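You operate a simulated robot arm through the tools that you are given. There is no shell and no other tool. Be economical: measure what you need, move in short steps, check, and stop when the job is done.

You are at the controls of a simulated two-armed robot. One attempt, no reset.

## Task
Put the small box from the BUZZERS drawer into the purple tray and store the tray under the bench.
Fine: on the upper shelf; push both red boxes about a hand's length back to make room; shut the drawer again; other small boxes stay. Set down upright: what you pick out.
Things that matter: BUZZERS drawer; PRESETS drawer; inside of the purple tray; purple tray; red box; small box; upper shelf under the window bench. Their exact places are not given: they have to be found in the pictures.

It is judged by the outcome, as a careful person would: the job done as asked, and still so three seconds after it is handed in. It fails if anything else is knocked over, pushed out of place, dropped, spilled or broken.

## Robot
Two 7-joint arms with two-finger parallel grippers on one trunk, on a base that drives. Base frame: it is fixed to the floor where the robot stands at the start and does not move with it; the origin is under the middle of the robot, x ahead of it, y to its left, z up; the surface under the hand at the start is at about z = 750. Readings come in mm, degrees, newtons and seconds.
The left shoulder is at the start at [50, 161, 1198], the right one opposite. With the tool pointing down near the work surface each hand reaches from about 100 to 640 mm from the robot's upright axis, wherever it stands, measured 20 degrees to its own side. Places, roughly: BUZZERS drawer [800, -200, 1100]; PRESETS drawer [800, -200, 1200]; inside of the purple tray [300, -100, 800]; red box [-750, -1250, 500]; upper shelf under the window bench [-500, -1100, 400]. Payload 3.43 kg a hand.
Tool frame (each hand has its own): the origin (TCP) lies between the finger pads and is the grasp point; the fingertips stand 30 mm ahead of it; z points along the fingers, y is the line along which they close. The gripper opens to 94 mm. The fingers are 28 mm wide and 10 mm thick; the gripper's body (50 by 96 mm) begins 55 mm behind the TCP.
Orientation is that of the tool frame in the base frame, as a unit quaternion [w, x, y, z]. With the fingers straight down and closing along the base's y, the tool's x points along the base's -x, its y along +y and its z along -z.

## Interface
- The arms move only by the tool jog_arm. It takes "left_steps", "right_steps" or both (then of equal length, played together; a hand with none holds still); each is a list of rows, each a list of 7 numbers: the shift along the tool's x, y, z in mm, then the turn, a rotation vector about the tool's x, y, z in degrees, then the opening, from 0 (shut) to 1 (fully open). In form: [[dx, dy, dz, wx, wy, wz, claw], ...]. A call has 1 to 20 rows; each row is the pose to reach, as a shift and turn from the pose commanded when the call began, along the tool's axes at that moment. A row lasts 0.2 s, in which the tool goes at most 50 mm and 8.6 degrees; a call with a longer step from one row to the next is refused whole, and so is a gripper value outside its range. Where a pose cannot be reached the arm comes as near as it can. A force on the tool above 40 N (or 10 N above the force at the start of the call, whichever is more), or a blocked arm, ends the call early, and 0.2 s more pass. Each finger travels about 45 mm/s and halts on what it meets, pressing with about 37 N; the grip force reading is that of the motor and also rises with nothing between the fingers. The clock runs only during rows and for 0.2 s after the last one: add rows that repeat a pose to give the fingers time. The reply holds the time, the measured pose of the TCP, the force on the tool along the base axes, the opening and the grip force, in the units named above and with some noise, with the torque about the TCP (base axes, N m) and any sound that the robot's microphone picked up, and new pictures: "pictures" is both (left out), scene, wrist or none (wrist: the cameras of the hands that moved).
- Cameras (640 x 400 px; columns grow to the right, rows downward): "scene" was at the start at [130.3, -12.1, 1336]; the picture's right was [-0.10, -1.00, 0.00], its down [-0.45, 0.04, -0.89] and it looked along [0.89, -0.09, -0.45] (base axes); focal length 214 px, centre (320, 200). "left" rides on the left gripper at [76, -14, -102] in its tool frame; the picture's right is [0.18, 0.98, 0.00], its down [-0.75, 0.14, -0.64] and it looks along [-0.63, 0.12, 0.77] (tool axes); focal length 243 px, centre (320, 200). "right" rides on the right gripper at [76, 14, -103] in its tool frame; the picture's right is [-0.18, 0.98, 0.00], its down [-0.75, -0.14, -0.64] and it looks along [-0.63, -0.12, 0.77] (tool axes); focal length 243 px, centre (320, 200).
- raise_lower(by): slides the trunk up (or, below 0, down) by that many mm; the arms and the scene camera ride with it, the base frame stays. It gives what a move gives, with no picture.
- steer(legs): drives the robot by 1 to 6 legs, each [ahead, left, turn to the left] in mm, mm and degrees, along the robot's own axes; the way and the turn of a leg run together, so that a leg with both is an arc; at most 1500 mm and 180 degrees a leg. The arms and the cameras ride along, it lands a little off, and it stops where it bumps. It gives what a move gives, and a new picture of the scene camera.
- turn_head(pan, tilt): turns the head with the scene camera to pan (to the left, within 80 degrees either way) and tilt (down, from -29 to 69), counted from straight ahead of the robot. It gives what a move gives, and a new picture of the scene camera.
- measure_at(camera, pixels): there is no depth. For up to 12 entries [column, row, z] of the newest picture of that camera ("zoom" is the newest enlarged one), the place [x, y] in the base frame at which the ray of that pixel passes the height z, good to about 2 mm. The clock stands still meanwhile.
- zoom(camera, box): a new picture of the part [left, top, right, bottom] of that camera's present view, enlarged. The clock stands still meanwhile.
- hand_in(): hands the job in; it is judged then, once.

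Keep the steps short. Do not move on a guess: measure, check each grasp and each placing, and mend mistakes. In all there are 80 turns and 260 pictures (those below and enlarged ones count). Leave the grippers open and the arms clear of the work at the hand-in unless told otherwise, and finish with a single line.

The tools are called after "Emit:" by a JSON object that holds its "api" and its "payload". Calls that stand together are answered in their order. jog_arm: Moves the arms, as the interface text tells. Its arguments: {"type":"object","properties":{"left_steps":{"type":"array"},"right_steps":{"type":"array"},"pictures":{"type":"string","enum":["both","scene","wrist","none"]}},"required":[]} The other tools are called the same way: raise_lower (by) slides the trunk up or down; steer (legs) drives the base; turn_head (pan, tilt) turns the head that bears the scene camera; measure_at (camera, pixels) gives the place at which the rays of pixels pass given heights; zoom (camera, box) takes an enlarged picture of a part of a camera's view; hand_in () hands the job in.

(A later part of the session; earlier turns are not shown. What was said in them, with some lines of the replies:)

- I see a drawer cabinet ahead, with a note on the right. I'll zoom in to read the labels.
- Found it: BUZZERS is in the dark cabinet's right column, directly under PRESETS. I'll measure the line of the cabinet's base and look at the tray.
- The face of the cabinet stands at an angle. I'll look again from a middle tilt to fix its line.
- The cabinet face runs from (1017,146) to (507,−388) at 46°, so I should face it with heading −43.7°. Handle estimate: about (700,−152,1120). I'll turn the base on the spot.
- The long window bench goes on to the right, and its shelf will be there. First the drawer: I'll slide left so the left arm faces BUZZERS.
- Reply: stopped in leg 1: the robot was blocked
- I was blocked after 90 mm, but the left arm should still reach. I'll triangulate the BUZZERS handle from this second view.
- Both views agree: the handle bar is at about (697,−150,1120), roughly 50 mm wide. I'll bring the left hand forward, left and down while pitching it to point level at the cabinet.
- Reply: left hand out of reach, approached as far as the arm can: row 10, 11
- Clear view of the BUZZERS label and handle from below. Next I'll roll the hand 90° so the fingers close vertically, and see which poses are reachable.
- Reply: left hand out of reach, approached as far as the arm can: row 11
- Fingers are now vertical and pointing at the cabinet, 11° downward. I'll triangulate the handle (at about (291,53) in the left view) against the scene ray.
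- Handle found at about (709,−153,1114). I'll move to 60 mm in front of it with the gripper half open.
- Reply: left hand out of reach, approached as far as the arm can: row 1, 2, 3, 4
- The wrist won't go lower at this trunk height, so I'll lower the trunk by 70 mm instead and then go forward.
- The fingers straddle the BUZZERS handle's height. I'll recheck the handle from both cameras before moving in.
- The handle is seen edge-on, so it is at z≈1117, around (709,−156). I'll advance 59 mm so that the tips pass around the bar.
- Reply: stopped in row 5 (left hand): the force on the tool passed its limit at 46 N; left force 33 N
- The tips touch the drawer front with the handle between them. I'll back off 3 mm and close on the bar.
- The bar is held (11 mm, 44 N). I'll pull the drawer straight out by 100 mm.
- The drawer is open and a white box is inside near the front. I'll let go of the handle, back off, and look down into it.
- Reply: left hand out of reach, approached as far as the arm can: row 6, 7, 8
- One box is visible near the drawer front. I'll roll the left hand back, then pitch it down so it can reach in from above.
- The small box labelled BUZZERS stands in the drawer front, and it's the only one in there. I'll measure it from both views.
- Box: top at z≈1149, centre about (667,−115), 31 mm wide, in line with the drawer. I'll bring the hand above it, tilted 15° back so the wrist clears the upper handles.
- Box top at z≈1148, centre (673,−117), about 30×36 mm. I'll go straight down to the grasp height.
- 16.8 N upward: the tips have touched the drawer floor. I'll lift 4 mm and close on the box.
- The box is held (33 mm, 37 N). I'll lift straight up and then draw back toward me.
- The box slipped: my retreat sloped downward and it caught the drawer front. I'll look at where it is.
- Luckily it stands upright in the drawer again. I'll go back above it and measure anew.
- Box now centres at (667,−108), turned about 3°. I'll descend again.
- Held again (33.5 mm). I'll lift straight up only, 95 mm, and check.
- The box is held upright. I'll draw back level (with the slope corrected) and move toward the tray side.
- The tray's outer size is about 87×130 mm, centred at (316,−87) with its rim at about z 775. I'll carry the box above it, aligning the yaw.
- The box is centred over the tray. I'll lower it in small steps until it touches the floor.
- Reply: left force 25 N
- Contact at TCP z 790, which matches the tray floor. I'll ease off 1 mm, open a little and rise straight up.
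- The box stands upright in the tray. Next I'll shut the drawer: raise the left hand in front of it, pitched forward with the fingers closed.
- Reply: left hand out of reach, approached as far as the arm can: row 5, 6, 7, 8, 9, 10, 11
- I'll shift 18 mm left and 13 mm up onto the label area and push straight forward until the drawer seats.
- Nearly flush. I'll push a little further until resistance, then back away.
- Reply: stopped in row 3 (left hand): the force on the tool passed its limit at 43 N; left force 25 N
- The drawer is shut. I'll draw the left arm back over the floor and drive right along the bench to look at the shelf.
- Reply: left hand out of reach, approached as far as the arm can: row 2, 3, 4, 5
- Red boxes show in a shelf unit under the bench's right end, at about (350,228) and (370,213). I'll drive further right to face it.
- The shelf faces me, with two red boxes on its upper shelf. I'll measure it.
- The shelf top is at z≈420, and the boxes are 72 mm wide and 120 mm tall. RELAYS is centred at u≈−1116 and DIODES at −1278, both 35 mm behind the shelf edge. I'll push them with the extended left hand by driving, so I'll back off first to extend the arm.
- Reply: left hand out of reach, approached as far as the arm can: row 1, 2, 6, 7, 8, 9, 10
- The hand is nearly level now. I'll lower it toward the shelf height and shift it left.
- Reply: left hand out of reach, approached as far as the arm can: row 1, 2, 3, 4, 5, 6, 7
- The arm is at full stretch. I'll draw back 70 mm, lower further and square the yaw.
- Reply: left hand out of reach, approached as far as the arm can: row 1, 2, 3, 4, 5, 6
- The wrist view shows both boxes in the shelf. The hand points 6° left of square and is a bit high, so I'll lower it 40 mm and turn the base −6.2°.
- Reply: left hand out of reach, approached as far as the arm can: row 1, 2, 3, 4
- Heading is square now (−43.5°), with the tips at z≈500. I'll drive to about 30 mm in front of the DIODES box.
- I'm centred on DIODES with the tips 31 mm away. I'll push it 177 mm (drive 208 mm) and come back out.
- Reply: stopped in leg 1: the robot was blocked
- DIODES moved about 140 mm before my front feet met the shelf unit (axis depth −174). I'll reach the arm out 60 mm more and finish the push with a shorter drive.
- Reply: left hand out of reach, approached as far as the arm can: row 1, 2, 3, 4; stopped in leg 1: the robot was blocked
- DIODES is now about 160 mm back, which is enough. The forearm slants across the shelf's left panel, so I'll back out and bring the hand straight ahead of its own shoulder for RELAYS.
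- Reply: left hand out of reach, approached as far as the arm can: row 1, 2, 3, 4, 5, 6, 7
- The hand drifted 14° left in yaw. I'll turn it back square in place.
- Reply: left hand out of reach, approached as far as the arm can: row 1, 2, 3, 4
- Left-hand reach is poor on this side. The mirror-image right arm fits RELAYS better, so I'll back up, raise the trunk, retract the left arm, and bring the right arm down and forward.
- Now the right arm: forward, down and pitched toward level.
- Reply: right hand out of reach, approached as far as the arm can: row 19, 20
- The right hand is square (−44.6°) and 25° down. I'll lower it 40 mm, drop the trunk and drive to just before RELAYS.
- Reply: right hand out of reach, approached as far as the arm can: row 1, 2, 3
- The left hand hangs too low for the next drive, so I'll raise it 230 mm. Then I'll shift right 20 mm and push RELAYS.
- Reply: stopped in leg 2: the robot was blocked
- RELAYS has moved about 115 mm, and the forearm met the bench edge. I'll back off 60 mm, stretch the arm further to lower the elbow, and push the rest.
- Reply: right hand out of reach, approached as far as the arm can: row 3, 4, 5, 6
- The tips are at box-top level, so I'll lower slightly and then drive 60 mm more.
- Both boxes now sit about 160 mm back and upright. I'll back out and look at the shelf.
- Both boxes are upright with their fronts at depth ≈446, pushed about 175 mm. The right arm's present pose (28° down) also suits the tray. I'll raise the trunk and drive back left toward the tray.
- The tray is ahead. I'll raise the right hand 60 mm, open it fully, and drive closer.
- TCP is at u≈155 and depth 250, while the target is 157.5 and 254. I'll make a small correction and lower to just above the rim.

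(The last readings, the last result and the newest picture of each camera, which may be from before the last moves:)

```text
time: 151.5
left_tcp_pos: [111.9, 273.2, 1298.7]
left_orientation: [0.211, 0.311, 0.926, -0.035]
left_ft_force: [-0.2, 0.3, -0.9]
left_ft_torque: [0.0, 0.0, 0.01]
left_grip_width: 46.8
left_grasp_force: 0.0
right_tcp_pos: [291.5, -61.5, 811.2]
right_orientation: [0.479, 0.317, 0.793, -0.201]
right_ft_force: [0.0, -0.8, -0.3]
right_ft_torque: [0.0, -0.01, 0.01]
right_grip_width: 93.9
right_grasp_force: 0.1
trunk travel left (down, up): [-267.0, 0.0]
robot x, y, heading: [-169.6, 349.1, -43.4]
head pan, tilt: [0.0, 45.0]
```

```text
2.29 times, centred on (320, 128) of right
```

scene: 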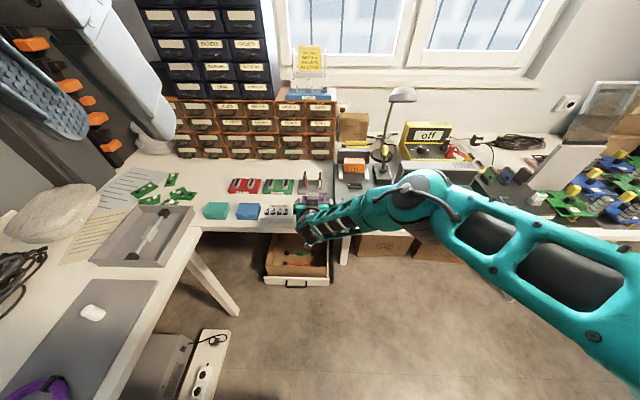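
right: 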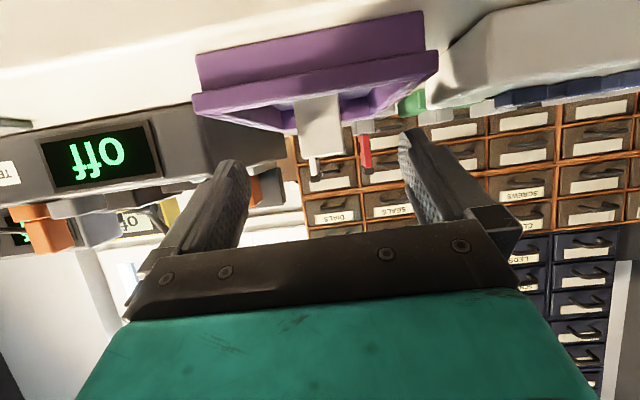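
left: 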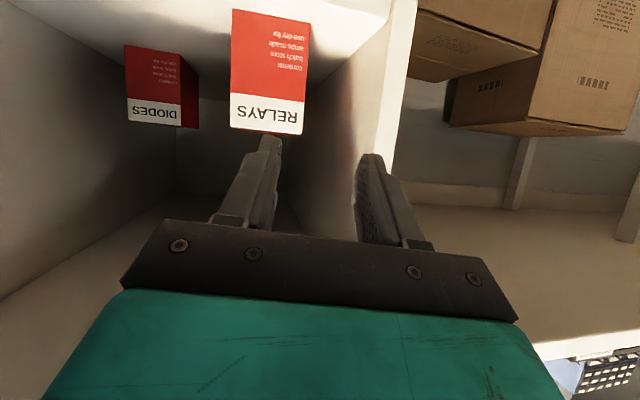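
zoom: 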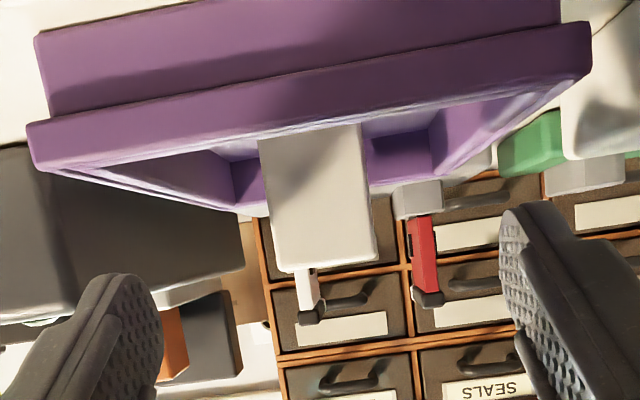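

The scene view shows about 3 mm left and 7 mm right of clearance, so I'll shift 3 mm left and then descend gently astride the tray.

Emit:
{"api": "jog_arm", "payload": {"right_steps": [[0, 3, 0, 0, 0, 0, 1], [9, 3, 4.6, 0, 0, 0, 1], [17, 3, 8.8, 0, 0, 0, 1], [23, 3, 12, 0, 0, 0, 1], [26.6, 3, 13.8, 0, 0, 0, 1], [26.6, 3, 13.8, 0, 0, 0, 1]], "pictures": "wrist"}}

Emit:
{"api": "zoom", "payload": {"camera": "scene", "box": [288, 187, 344, 222]}}

Emit:
{"api": "zoom", "payload": {"camera": "right", "box": [180, 60, 460, 235]}}

```text
time: 152.9
left_tcp_pos: [112.2, 274.1, 1300.1]
left_orientation: [0.211, 0.31, 0.926, -0.036]
left_ft_force: [0.8, -0.4, 0.2]
left_ft_torque: [0.01, 0.03, 0.03]
left_grip_width: 47.0
left_grasp_force: 0.0
right_tcp_pos: [292.9, -59.2, 780.8]
right_orientation: [0.479, 0.316, 0.794, -0.201]
right_ft_force: [0.3, -0.1, 0.6]
right_ft_torque: [0.03, 0.0, 0.0]
right_grip_width: 94.0
right_grasp_force: 0.1
trunk travel left (down, up): [-267.0, 0.0]
robot x, y, heading: [-171.1, 350.5, -43.6]
head pan, tilt: [0.0, 45.0]
```

right: 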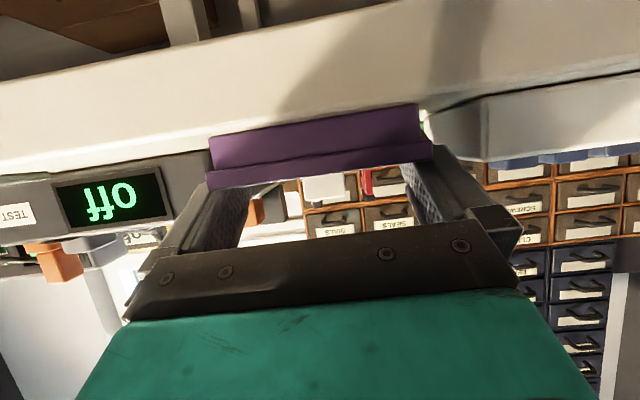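

```text
11.43 times, centred on (316, 204) of scene
```

zoom: 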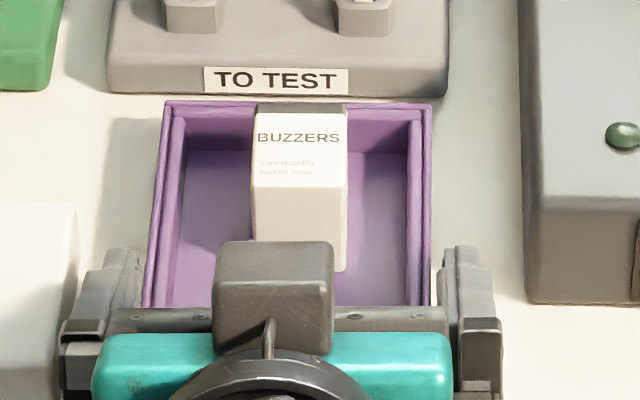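

```text
2.29 times, centred on (320, 148) of right
```

zoom: 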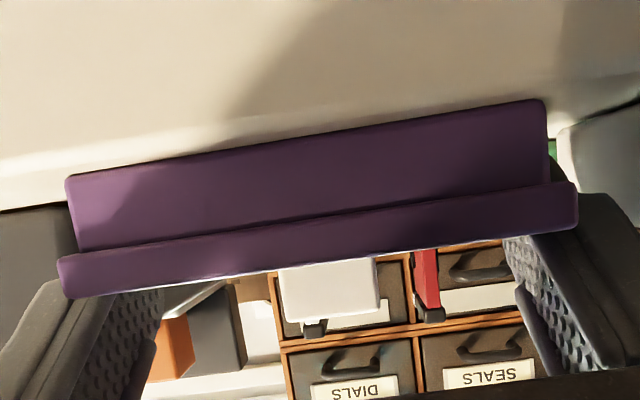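

The fingers straddle the tray without contact. I'll close on it.

Emit:
{"api": "jog_arm", "payload": {"right_steps": [[0, 0, 0, 0, 0, 0, 0.9], [0, 0, 0, 0, 0, 0, 0.6], [0, 0, 0, 0, 0, 0, 0.3], [0, 0, 0, 0, 0, 0, 0], [0, 0, 0, 0, 0, 0, 0]], "pictures": "none"}}

Emit:
{"api": "jog_arm", "payload": {"right_steps": [[-7, 0, -3.7, 0, 0, 0, 0], [-14, 0, -7.3, 0, 0, 0, 0], [-21, 0, -11, 0, 0, 0, 0]], "pictures": "wrist"}}

Emit:
{"api": "zoom", "payload": {"camera": "scene", "box": [280, 180, 352, 225]}}

```text
time: 154.1
left_tcp_pos: [110.9, 273.1, 1298.4]
left_orientation: [0.211, 0.31, 0.927, -0.035]
left_ft_force: [-0.7, 0.3, 0.1]
left_ft_torque: [0.01, 0.0, -0.01]
left_grip_width: 47.0
left_grasp_force: 0.1
right_tcp_pos: [291.6, -59.2, 781.2]
right_orientation: [0.479, 0.316, 0.794, -0.2]
right_ft_force: [-0.1, 0.1, 0.7]
right_ft_torque: [-0.01, 0.01, -0.01]
right_grip_width: 87.9
right_grasp_force: 37.6
trunk travel left (down, up): [-267.0, 0.0]
robot x, y, heading: [-170.0, 349.0, -43.6]
head pan, tilt: [0.0, 45.0]
```

```text
time: 154.9
left_tcp_pos: [111.7, 272.7, 1299.6]
left_orientation: [0.211, 0.31, 0.927, -0.034]
left_ft_force: [0.9, -0.1, -0.7]
left_ft_torque: [0.02, 0.04, -0.02]
left_grip_width: 46.9
left_grasp_force: 0.0
right_tcp_pos: [293.0, -59.4, 805.5]
right_orientation: [0.479, 0.317, 0.794, -0.201]
right_ft_force: [0.6, 0.2, -0.6]
right_ft_torque: [0.05, 0.03, -0.03]
right_grip_width: 88.2
right_grasp_force: 37.2
trunk travel left (down, up): [-267.0, 0.0]
robot x, y, heading: [-170.6, 348.4, -43.6]
head pan, tilt: [0.0, 45.0]
```

right: 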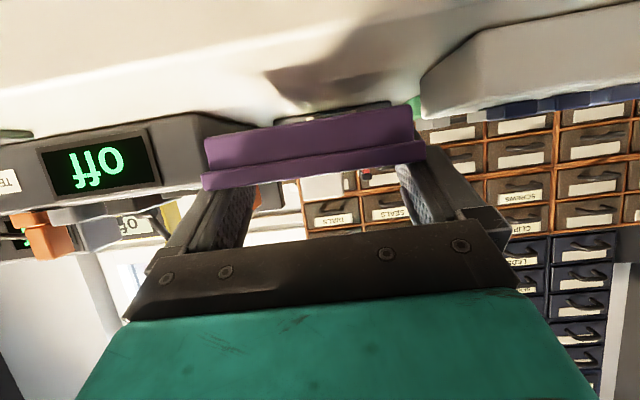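

```text
8.89 times, centred on (316, 202) of scene
```

zoom: 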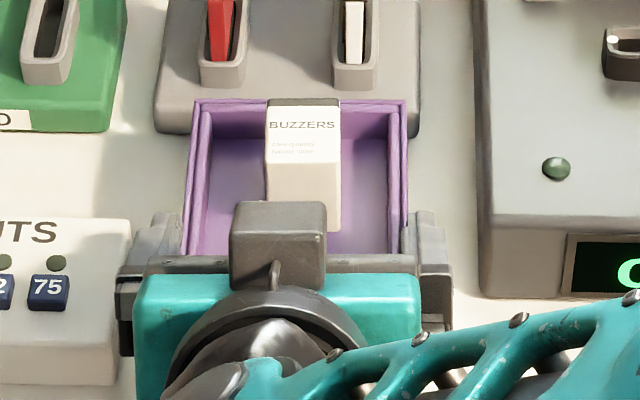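

The tray is held level (88 mm, 37 N) with the box upright. I'll back out from the bench and drive right to the shelf.

Emit:
{"api": "steer", "payload": {"legs": [[-245, 0, 0]]}}

Emit:
{"api": "zoom", "payload": {"camera": "scene", "box": [270, 200, 370, 270]}}

Emit:
{"api": "steer", "payload": {"legs": [[0, -1355, 0]]}}

Emit:
{"api": "turn_head", "payload": {"pan": 0, "tilt": 50}}

```text
time: 156.7
left_tcp_pos: [-66.7, 444.1, 1299.0]
left_orientation: [0.212, 0.307, 0.927, -0.035]
left_ft_force: [0.5, 0.2, 0.4]
left_ft_torque: [-0.03, 0.0, 0.02]
left_grip_width: 46.9
left_grasp_force: 0.1
right_tcp_pos: [115.8, 114.3, 807.3]
right_orientation: [0.48, 0.314, 0.795, -0.2]
right_ft_force: [0.0, 0.6, -0.3]
right_ft_torque: [0.03, 0.04, 0.04]
right_grip_width: 88.1
right_grasp_force: 36.7
trunk travel left (down, up): [-267.0, 0.0]
robot x, y, heading: [-349.6, 521.6, -43.4]
head pan, tilt: [0.0, 45.0]
```

scene: 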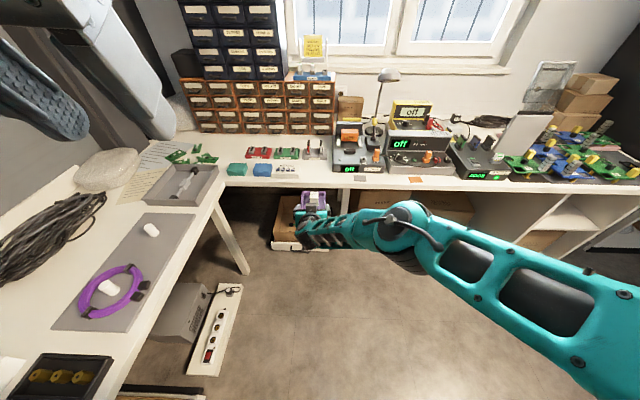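

```text
5.71 times, centred on (320, 235) of scene
```

zoom: 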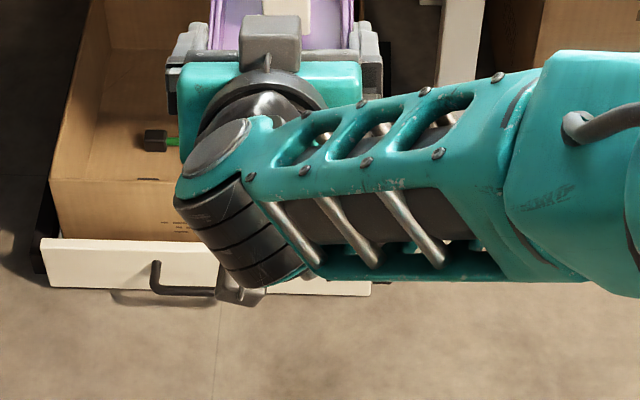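

```text
time: 169.0
left_tcp_pos: [-1011.6, -554.1, 1299.7]
left_orientation: [0.21, 0.31, 0.927, -0.036]
left_ft_force: [-0.2, -0.1, -0.4]
left_ft_torque: [0.02, -0.01, 0.01]
left_grip_width: 46.7
left_grasp_force: 0.0
right_tcp_pos: [-831.3, -885.5, 806.5]
right_orientation: [0.479, 0.316, 0.794, -0.201]
right_ft_force: [-0.3, -0.9, -0.4]
right_ft_torque: [0.04, 0.04, 0.01]
right_grip_width: 88.0
right_grasp_force: 37.1
trunk travel left (down, up): [-267.0, 0.0]
robot x, y, heading: [-1292.5, -479.4, -43.6]
head pan, tilt: [0.0, 45.0]
```

scene: 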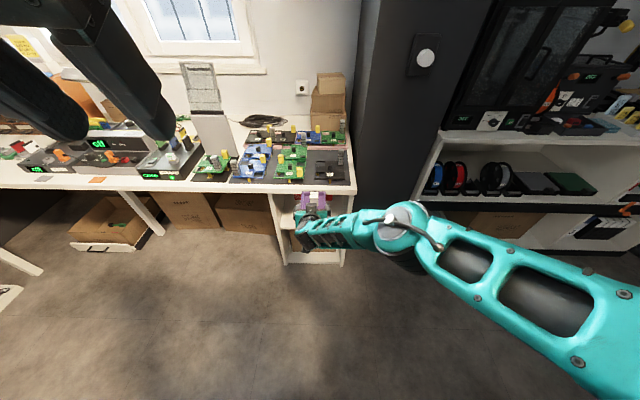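

```text
time: 169.6
left_tcp_pos: [-1011.4, -553.4, 1298.4]
left_orientation: [0.21, 0.31, 0.927, -0.035]
left_ft_force: [0.8, -0.4, 0.7]
left_ft_torque: [-0.02, -0.02, -0.02]
left_grip_width: 47.0
left_grasp_force: 0.1
right_tcp_pos: [-830.2, -886.0, 805.0]
right_orientation: [0.479, 0.317, 0.794, -0.201]
right_ft_force: [-0.4, 0.7, -0.2]
right_ft_torque: [0.03, 0.06, 0.0]
right_grip_width: 88.3
right_grasp_force: 37.3
trunk travel left (down, up): [-267.0, 0.0]
robot x, y, heading: [-1297.9, -474.4, -43.7]
head pan, tilt: [0.0, 50.0]
```

scene: 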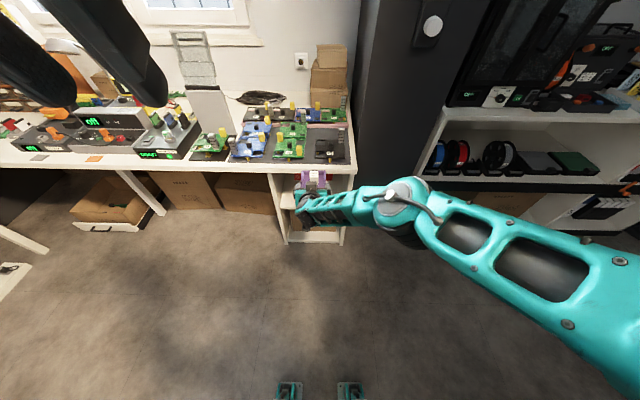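

The tray is steady. I'll lower the trunk, then lower the hand with small checks so the tray stays level.

Emit:
{"api": "raise_lower", "payload": {"by": -265}}

Emit:
{"api": "jog_arm", "payload": {"right_steps": [[10, 0, -12, 0, 0, 0, 0], [21, 0, -24, 0, 0, 0, 0], [32, 0, -28, 0, 0, 0, 0], [43, 0, -30, 0, 0, 0, 0], [54, 0, -30, 0, 0, 0, 0], [65, 0, -28, 0, 0, 0, 0]], "pictures": "both"}}

```text
time: 172.3
left_tcp_pos: [-1012.0, -553.6, 1035.2]
left_orientation: [0.21, 0.311, 0.926, -0.036]
left_ft_force: [0.4, -0.4, 0.0]
left_ft_torque: [0.0, 0.01, 0.02]
left_grip_width: 46.8
left_grasp_force: 0.0
right_tcp_pos: [-829.9, -884.7, 541.0]
right_orientation: [0.479, 0.316, 0.794, -0.201]
right_ft_force: [0.4, 0.4, -1.6]
right_ft_torque: [0.0, 0.05, -0.02]
right_grip_width: 88.3
right_grasp_force: 37.0
trunk travel left (down, up): [-2.0, 265.0]
robot x, y, heading: [-1295.5, -478.7, -43.5]
head pan, tilt: [0.0, 50.0]
```

```text
time: 173.7
left_tcp_pos: [-1010.8, -552.7, 1033.4]
left_orientation: [0.21, 0.311, 0.926, -0.036]
left_ft_force: [-0.5, 1.1, 0.6]
left_ft_torque: [-0.05, -0.03, -0.01]
left_grip_width: 46.8
left_grasp_force: 0.0
right_tcp_pos: [-870.5, -848.5, 496.5]
right_orientation: [0.476, 0.318, 0.794, -0.202]
right_ft_force: [-0.1, 0.5, -0.8]
right_ft_torque: [0.03, 0.06, 0.0]
right_grip_width: 88.0
right_grasp_force: 36.9
trunk travel left (down, up): [-2.0, 265.0]
robot x, y, heading: [-1296.9, -479.5, -43.7]
head pan, tilt: [0.0, 50.0]
```

scene: 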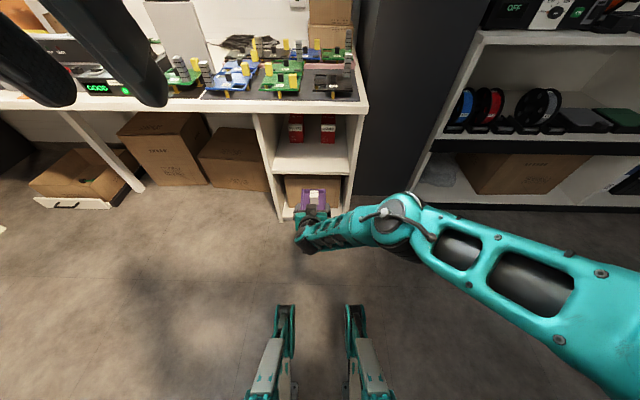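
right: 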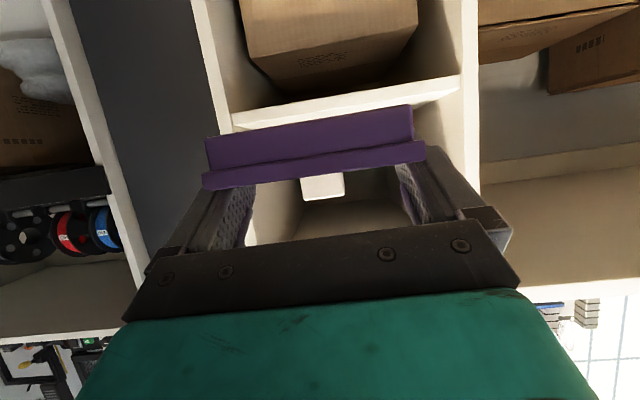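

The orientation held. I'll continue down to about z 473, the entry height.

Emit:
{"api": "jog_arm", "payload": {"right_steps": [[11, 0, -8, 0, 0, 0, 0], [22, 0, -14, 0, 0, 0, 0], [34, 0, -16, 0, 0, 0, 0], [34, 0, -16, 0, 0, 0, 0]], "pictures": "none"}}

Emit:
{"api": "zoom", "payload": {"camera": "scene", "box": [240, 110, 380, 240]}}

```text
time: 174.7
left_tcp_pos: [-1010.8, -553.3, 1033.6]
left_orientation: [0.21, 0.31, 0.927, -0.035]
left_ft_force: [-1.1, 0.3, 0.1]
left_ft_torque: [-0.02, -0.01, -0.01]
left_grip_width: 47.1
left_grasp_force: 0.1
right_tcp_pos: [-878.2, -822.9, 485.6]
right_orientation: [0.471, 0.322, 0.795, -0.205]
right_ft_force: [-0.7, 0.5, -1.6]
right_ft_torque: [0.03, 0.03, 0.03]
right_grip_width: 88.4
right_grasp_force: 37.4
right hand out of reach, approached as far as the arm can: row 1, 2, 3, 4
trunk travel left (down, up): [-2.0, 265.0]
robot x, y, heading: [-1291.2, -476.9, -43.5]
head pan, tilt: [0.0, 50.0]
```

```text
3.08 times, centred on (310, 175) of scene
5 turns are left
```

zoom: 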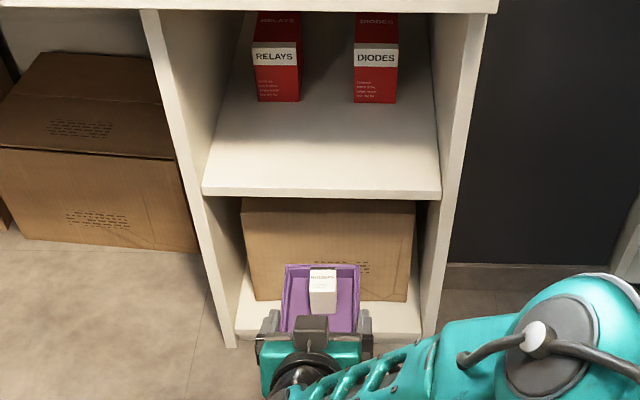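

Only 5 turns are left, so I'll combine steps. I'll drive in 350 mm (near edge to depth ≈255, box fronts at 446), then lower straight down toward the shelf with the tray kept level.

Emit:
{"api": "steer", "payload": {"legs": [[350, 0, 0]]}}

Emit:
{"api": "jog_arm", "payload": {"right_steps": [[5.3, 0, 2.8, 0, 0, 0, 0], [10.6, 0, 5.7, 0, 0, 0, 0], [15.9, 0, 8.5, 0, 0, 0, 0], [21.2, 0, 11.3, 0, 0, 0, 0], [26.5, 0, 14.1, 0, 0, 0, 0], [29, 0, 15.5, 0, 0, 0, 0]], "pictures": "both"}}

Emit:
{"api": "zoom", "payload": {"camera": "scene", "box": [220, 150, 420, 310]}}

```text
time: 177.0
left_tcp_pos: [-760.3, -794.6, 1034.9]
left_orientation: [0.211, 0.312, 0.926, -0.036]
left_ft_force: [-0.3, 0.8, 0.4]
left_ft_torque: [0.04, 0.02, 0.02]
left_grip_width: 46.7
left_grasp_force: 0.0
right_tcp_pos: [-627.9, -1064.7, 484.6]
right_orientation: [0.472, 0.321, 0.795, -0.204]
right_ft_force: [-0.5, -0.1, -0.8]
right_ft_torque: [0.04, 0.05, -0.01]
right_grip_width: 88.3
right_grasp_force: 37.4
trunk travel left (down, up): [-2.0, 265.0]
robot x, y, heading: [-1041.6, -717.4, -43.8]
head pan, tilt: [0.0, 50.0]
```

scene: 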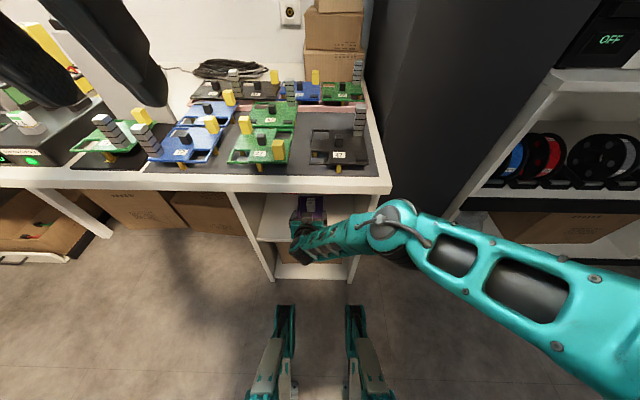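

```text
time: 178.4
left_tcp_pos: [-759.2, -794.8, 1033.7]
left_orientation: [0.21, 0.311, 0.926, -0.037]
left_ft_force: [-0.2, -0.5, -0.1]
left_ft_torque: [0.01, 0.07, -0.05]
left_grip_width: 46.9
left_grasp_force: 0.0
right_tcp_pos: [-621.7, -1069.6, 464.1]
right_orientation: [0.464, 0.326, 0.797, -0.208]
right_ft_force: [-0.6, 0.3, -0.8]
right_ft_torque: [0.03, 0.03, -0.04]
right_grip_width: 88.1
right_grasp_force: 36.9
right hand out of reach, approached as far as the arm can: row 3, 4, 5, 6
trunk travel left (down, up): [-2.0, 265.0]
robot x, y, heading: [-1042.6, -715.3, -43.5]
head pan, tilt: [0.0, 50.0]
```

scene: 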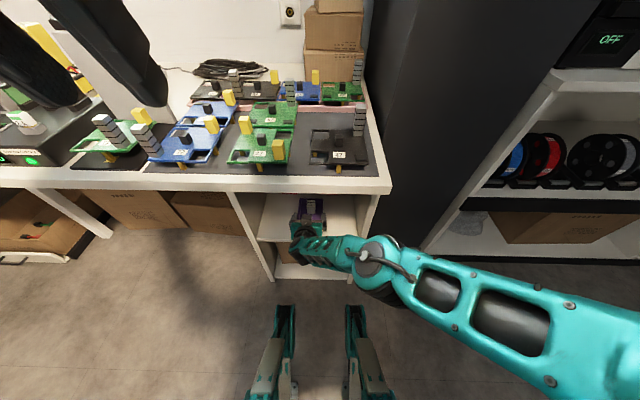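
right: 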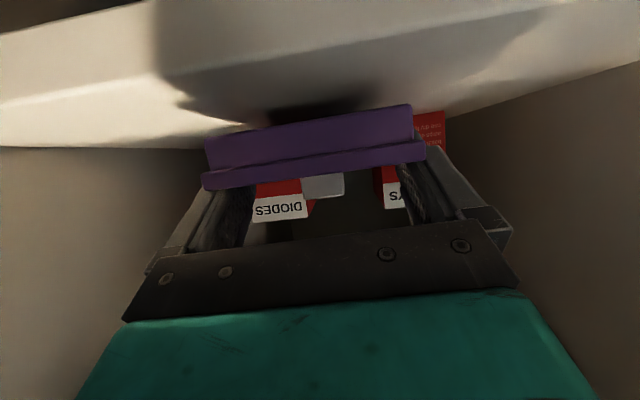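

```text
2.50 times, centred on (320, 230) of scene
4 turns are left
```

zoom: 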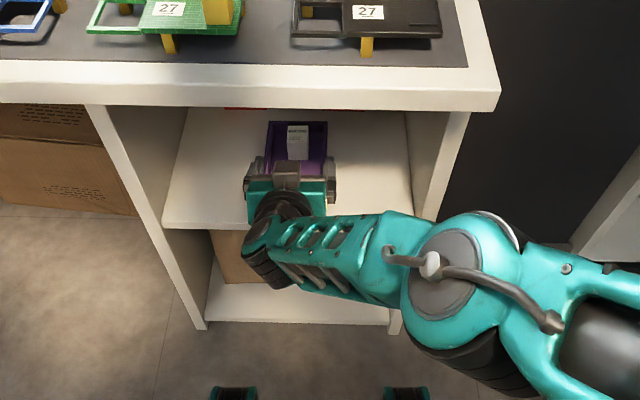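

The tray is over the shelf spot, about 10 mm above it. I'll use the last 2 mm of trunk travel and ease down further, allowing 3° of extra pitch.

Emit:
{"api": "raise_lower", "payload": {"by": -2}}

Emit:
{"api": "jog_arm", "payload": {"right_steps": [[3.5, 0, 2, 0, 0.8, 0, 0], [7, 0, 3.9, 0, 1.6, 0, 0], [10.5, 0, 5.8, 0, 2.4, 0, 0], [14, 0, 7.7, 0, 3, 0, 0], [14, 0, 7.7, 0, 3, 0, 0]], "pictures": "none"}}

Emit:
{"api": "zoom", "payload": {"camera": "right", "box": [160, 40, 480, 240]}}

Emit:
{"api": "zoom", "payload": {"camera": "scene", "box": [270, 190, 370, 260]}}

```text
time: 178.9
left_tcp_pos: [-760.2, -795.0, 1032.0]
left_orientation: [0.21, 0.311, 0.926, -0.036]
left_ft_force: [-0.5, -0.3, -0.4]
left_ft_torque: [-0.02, 0.02, -0.01]
left_grip_width: 47.0
left_grasp_force: 0.1
right_tcp_pos: [-624.1, -1068.4, 461.6]
right_orientation: [0.464, 0.326, 0.797, -0.208]
right_ft_force: [0.2, -0.5, -1.1]
right_ft_torque: [0.03, 0.03, 0.0]
right_grip_width: 88.3
right_grasp_force: 37.4
trunk travel left (down, up): [0.0, 267.0]
robot x, y, heading: [-1040.3, -716.6, -43.8]
head pan, tilt: [0.0, 50.0]
```

```text
time: 180.1
left_tcp_pos: [-760.3, -795.1, 1033.3]
left_orientation: [0.212, 0.31, 0.926, -0.036]
left_ft_force: [0.1, 0.2, -0.7]
left_ft_torque: [0.05, 0.01, 0.01]
left_grip_width: 47.0
left_grasp_force: 0.1
right_tcp_pos: [-632.3, -1075.5, 451.2]
right_orientation: [0.446, 0.331, 0.805, -0.208]
right_ft_force: [0.3, -5.7, 16.1]
right_ft_torque: [-0.08, -0.63, -0.22]
right_grip_width: 88.1
right_grasp_force: 37.3
right hand out of reach, approached as far as the arm can: row 2, 3, 4, 5
trunk travel left (down, up): [0.0, 267.0]
robot x, y, heading: [-1043.0, -721.3, -43.8]
head pan, tilt: [0.0, 50.0]
```

```text
2.00 times, centred on (320, 140) of right
```

zoom: 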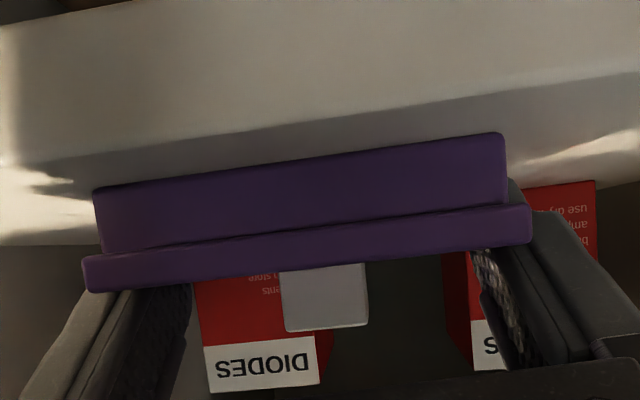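

```text
5.71 times, centred on (320, 225) of scene
3 turns are left
```

zoom: 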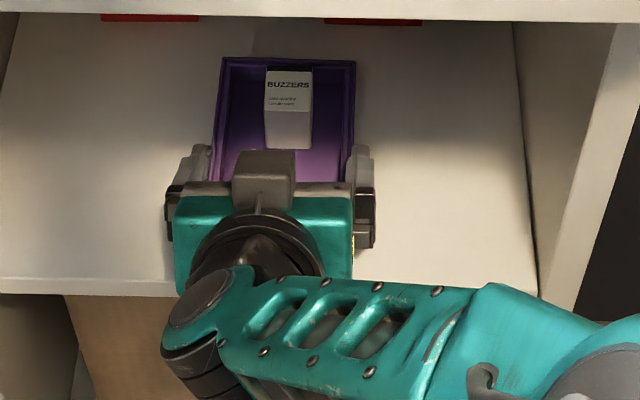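

The tray rests on the shelf (16 N contact, TCP z 451 matching the floor offset) with the box upright. I'll open, lift the hand clear, back out and check.

Emit:
{"api": "jog_arm", "payload": {"right_steps": [[0, 0, 0, 0, 0, 0, 0.95], [0, 0, 0, 0, 0, 0, 1], [0, 0, 0, 0, 0, 0, 1], [0, 0, 0, 0, 0, 0, 1], [-6, -0.3, -3.6, 0, 0, 0, 1], [-13, -0.6, -8, 0, 0, 0, 1], [-22, -1, -13, 0, 0, 0, 1], [-31, -1.5, -18.5, 0, 0, 0, 1], [-38.5, -1.8, -23, 0, 0, 0, 1]], "left_steps": [[0, 0, 0, 0, 0, 0, 0.6], [0, 0, 0, 0, 0, 0, 0.7], [0, 0, 0, 0, 0, 0, 0.8], [0, 0, 0, 0, 0, 0, 0.9], [0, 0, 0, 0, 0, 0, 1], [0, 0, 0, 0, 0, 0, 1], [0, 0, 0, 0, 0, 0, 1], [0, 0, 0, 0, 0, 0, 1], [0, 0, 0, 0, 0, 0, 1]], "pictures": "wrist"}}

Emit:
{"api": "steer", "payload": {"legs": [[-400, 0, 0]]}}

Emit:
{"api": "zoom", "payload": {"camera": "scene", "box": [240, 100, 400, 220]}}

Emit:
{"api": "zoom", "payload": {"camera": "right", "box": [120, 0, 520, 250]}}

```text
time: 182.1
left_tcp_pos: [-759.6, -795.7, 1033.6]
left_orientation: [0.211, 0.311, 0.926, -0.037]
left_ft_force: [-0.5, 0.4, 0.1]
left_ft_torque: [0.0, 0.01, 0.03]
left_grip_width: 94.1
left_grasp_force: 0.1
right_tcp_pos: [-624.1, -1064.9, 497.1]
right_orientation: [0.443, 0.331, 0.81, -0.197]
right_ft_force: [-0.4, 0.5, -0.5]
right_ft_torque: [-0.02, 0.02, -0.02]
right_grip_width: 94.0
right_grasp_force: 0.1
trunk travel left (down, up): [0.0, 267.0]
robot x, y, heading: [-1041.0, -717.2, -43.7]
head pan, tilt: [0.0, 50.0]
```

right: 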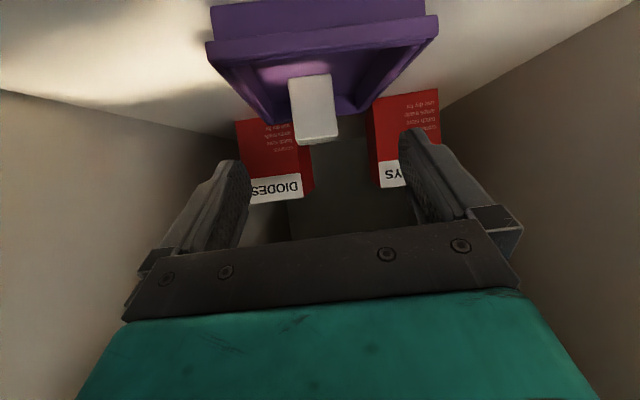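
left: 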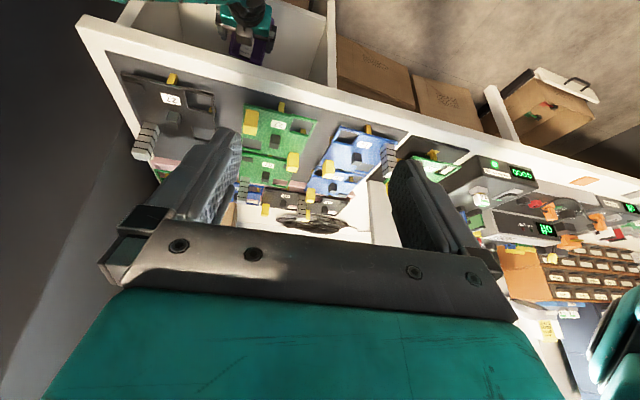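

```text
time: 184.6
left_tcp_pos: [-1049.5, -519.8, 1032.9]
left_orientation: [0.21, 0.312, 0.926, -0.036]
left_ft_force: [0.4, 0.8, 0.5]
left_ft_torque: [0.0, 0.03, -0.04]
left_grip_width: 93.8
left_grasp_force: 0.1
right_tcp_pos: [-915.6, -789.6, 498.2]
right_orientation: [0.444, 0.332, 0.809, -0.198]
right_ft_force: [0.8, -0.4, 0.8]
right_ft_torque: [-0.01, 0.02, -0.03]
right_grip_width: 93.8
right_grasp_force: 0.0
trunk travel left (down, up): [0.0, 267.0]
robot x, y, heading: [-1333.6, -438.6, -44.2]
head pan, tilt: [0.0, 50.0]
```

scene: 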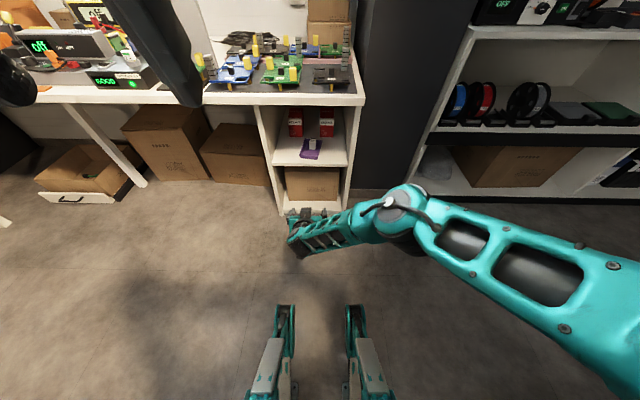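

```text
3.33 times, centred on (320, 160) of scene
```

zoom: 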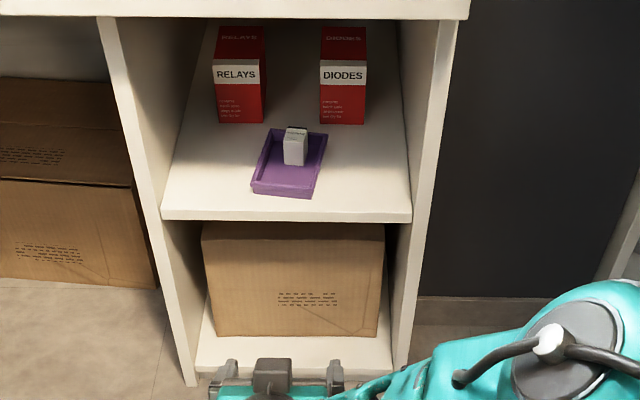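

```text
1.60 times, centred on (320, 125) of right
2 turns are left
```

zoom: 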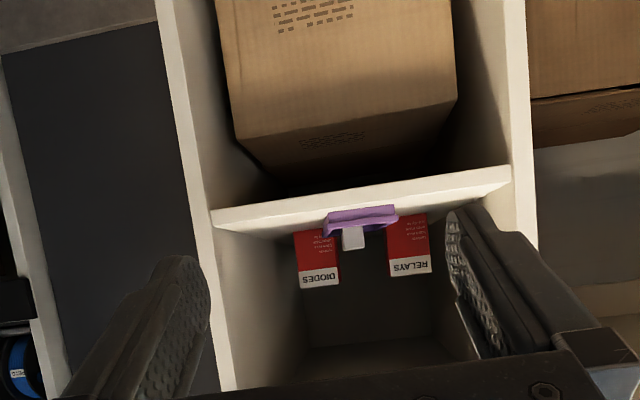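

The tray stands on the upper shelf in front of both red boxes, which are upright and pushed back. The small box is upright in the tray, the drawer is shut, and the grippers are open and clear. I'll hand in.

Emit:
{"api": "hand_in", "payload": {}}

```text
The job is handed in.
```

The BUZZERS box is upright in the purple tray on the upper shelf under the window bench, in front of both red boxes (pushed back about 175 mm), and the BUZZERS drawer is shut again.
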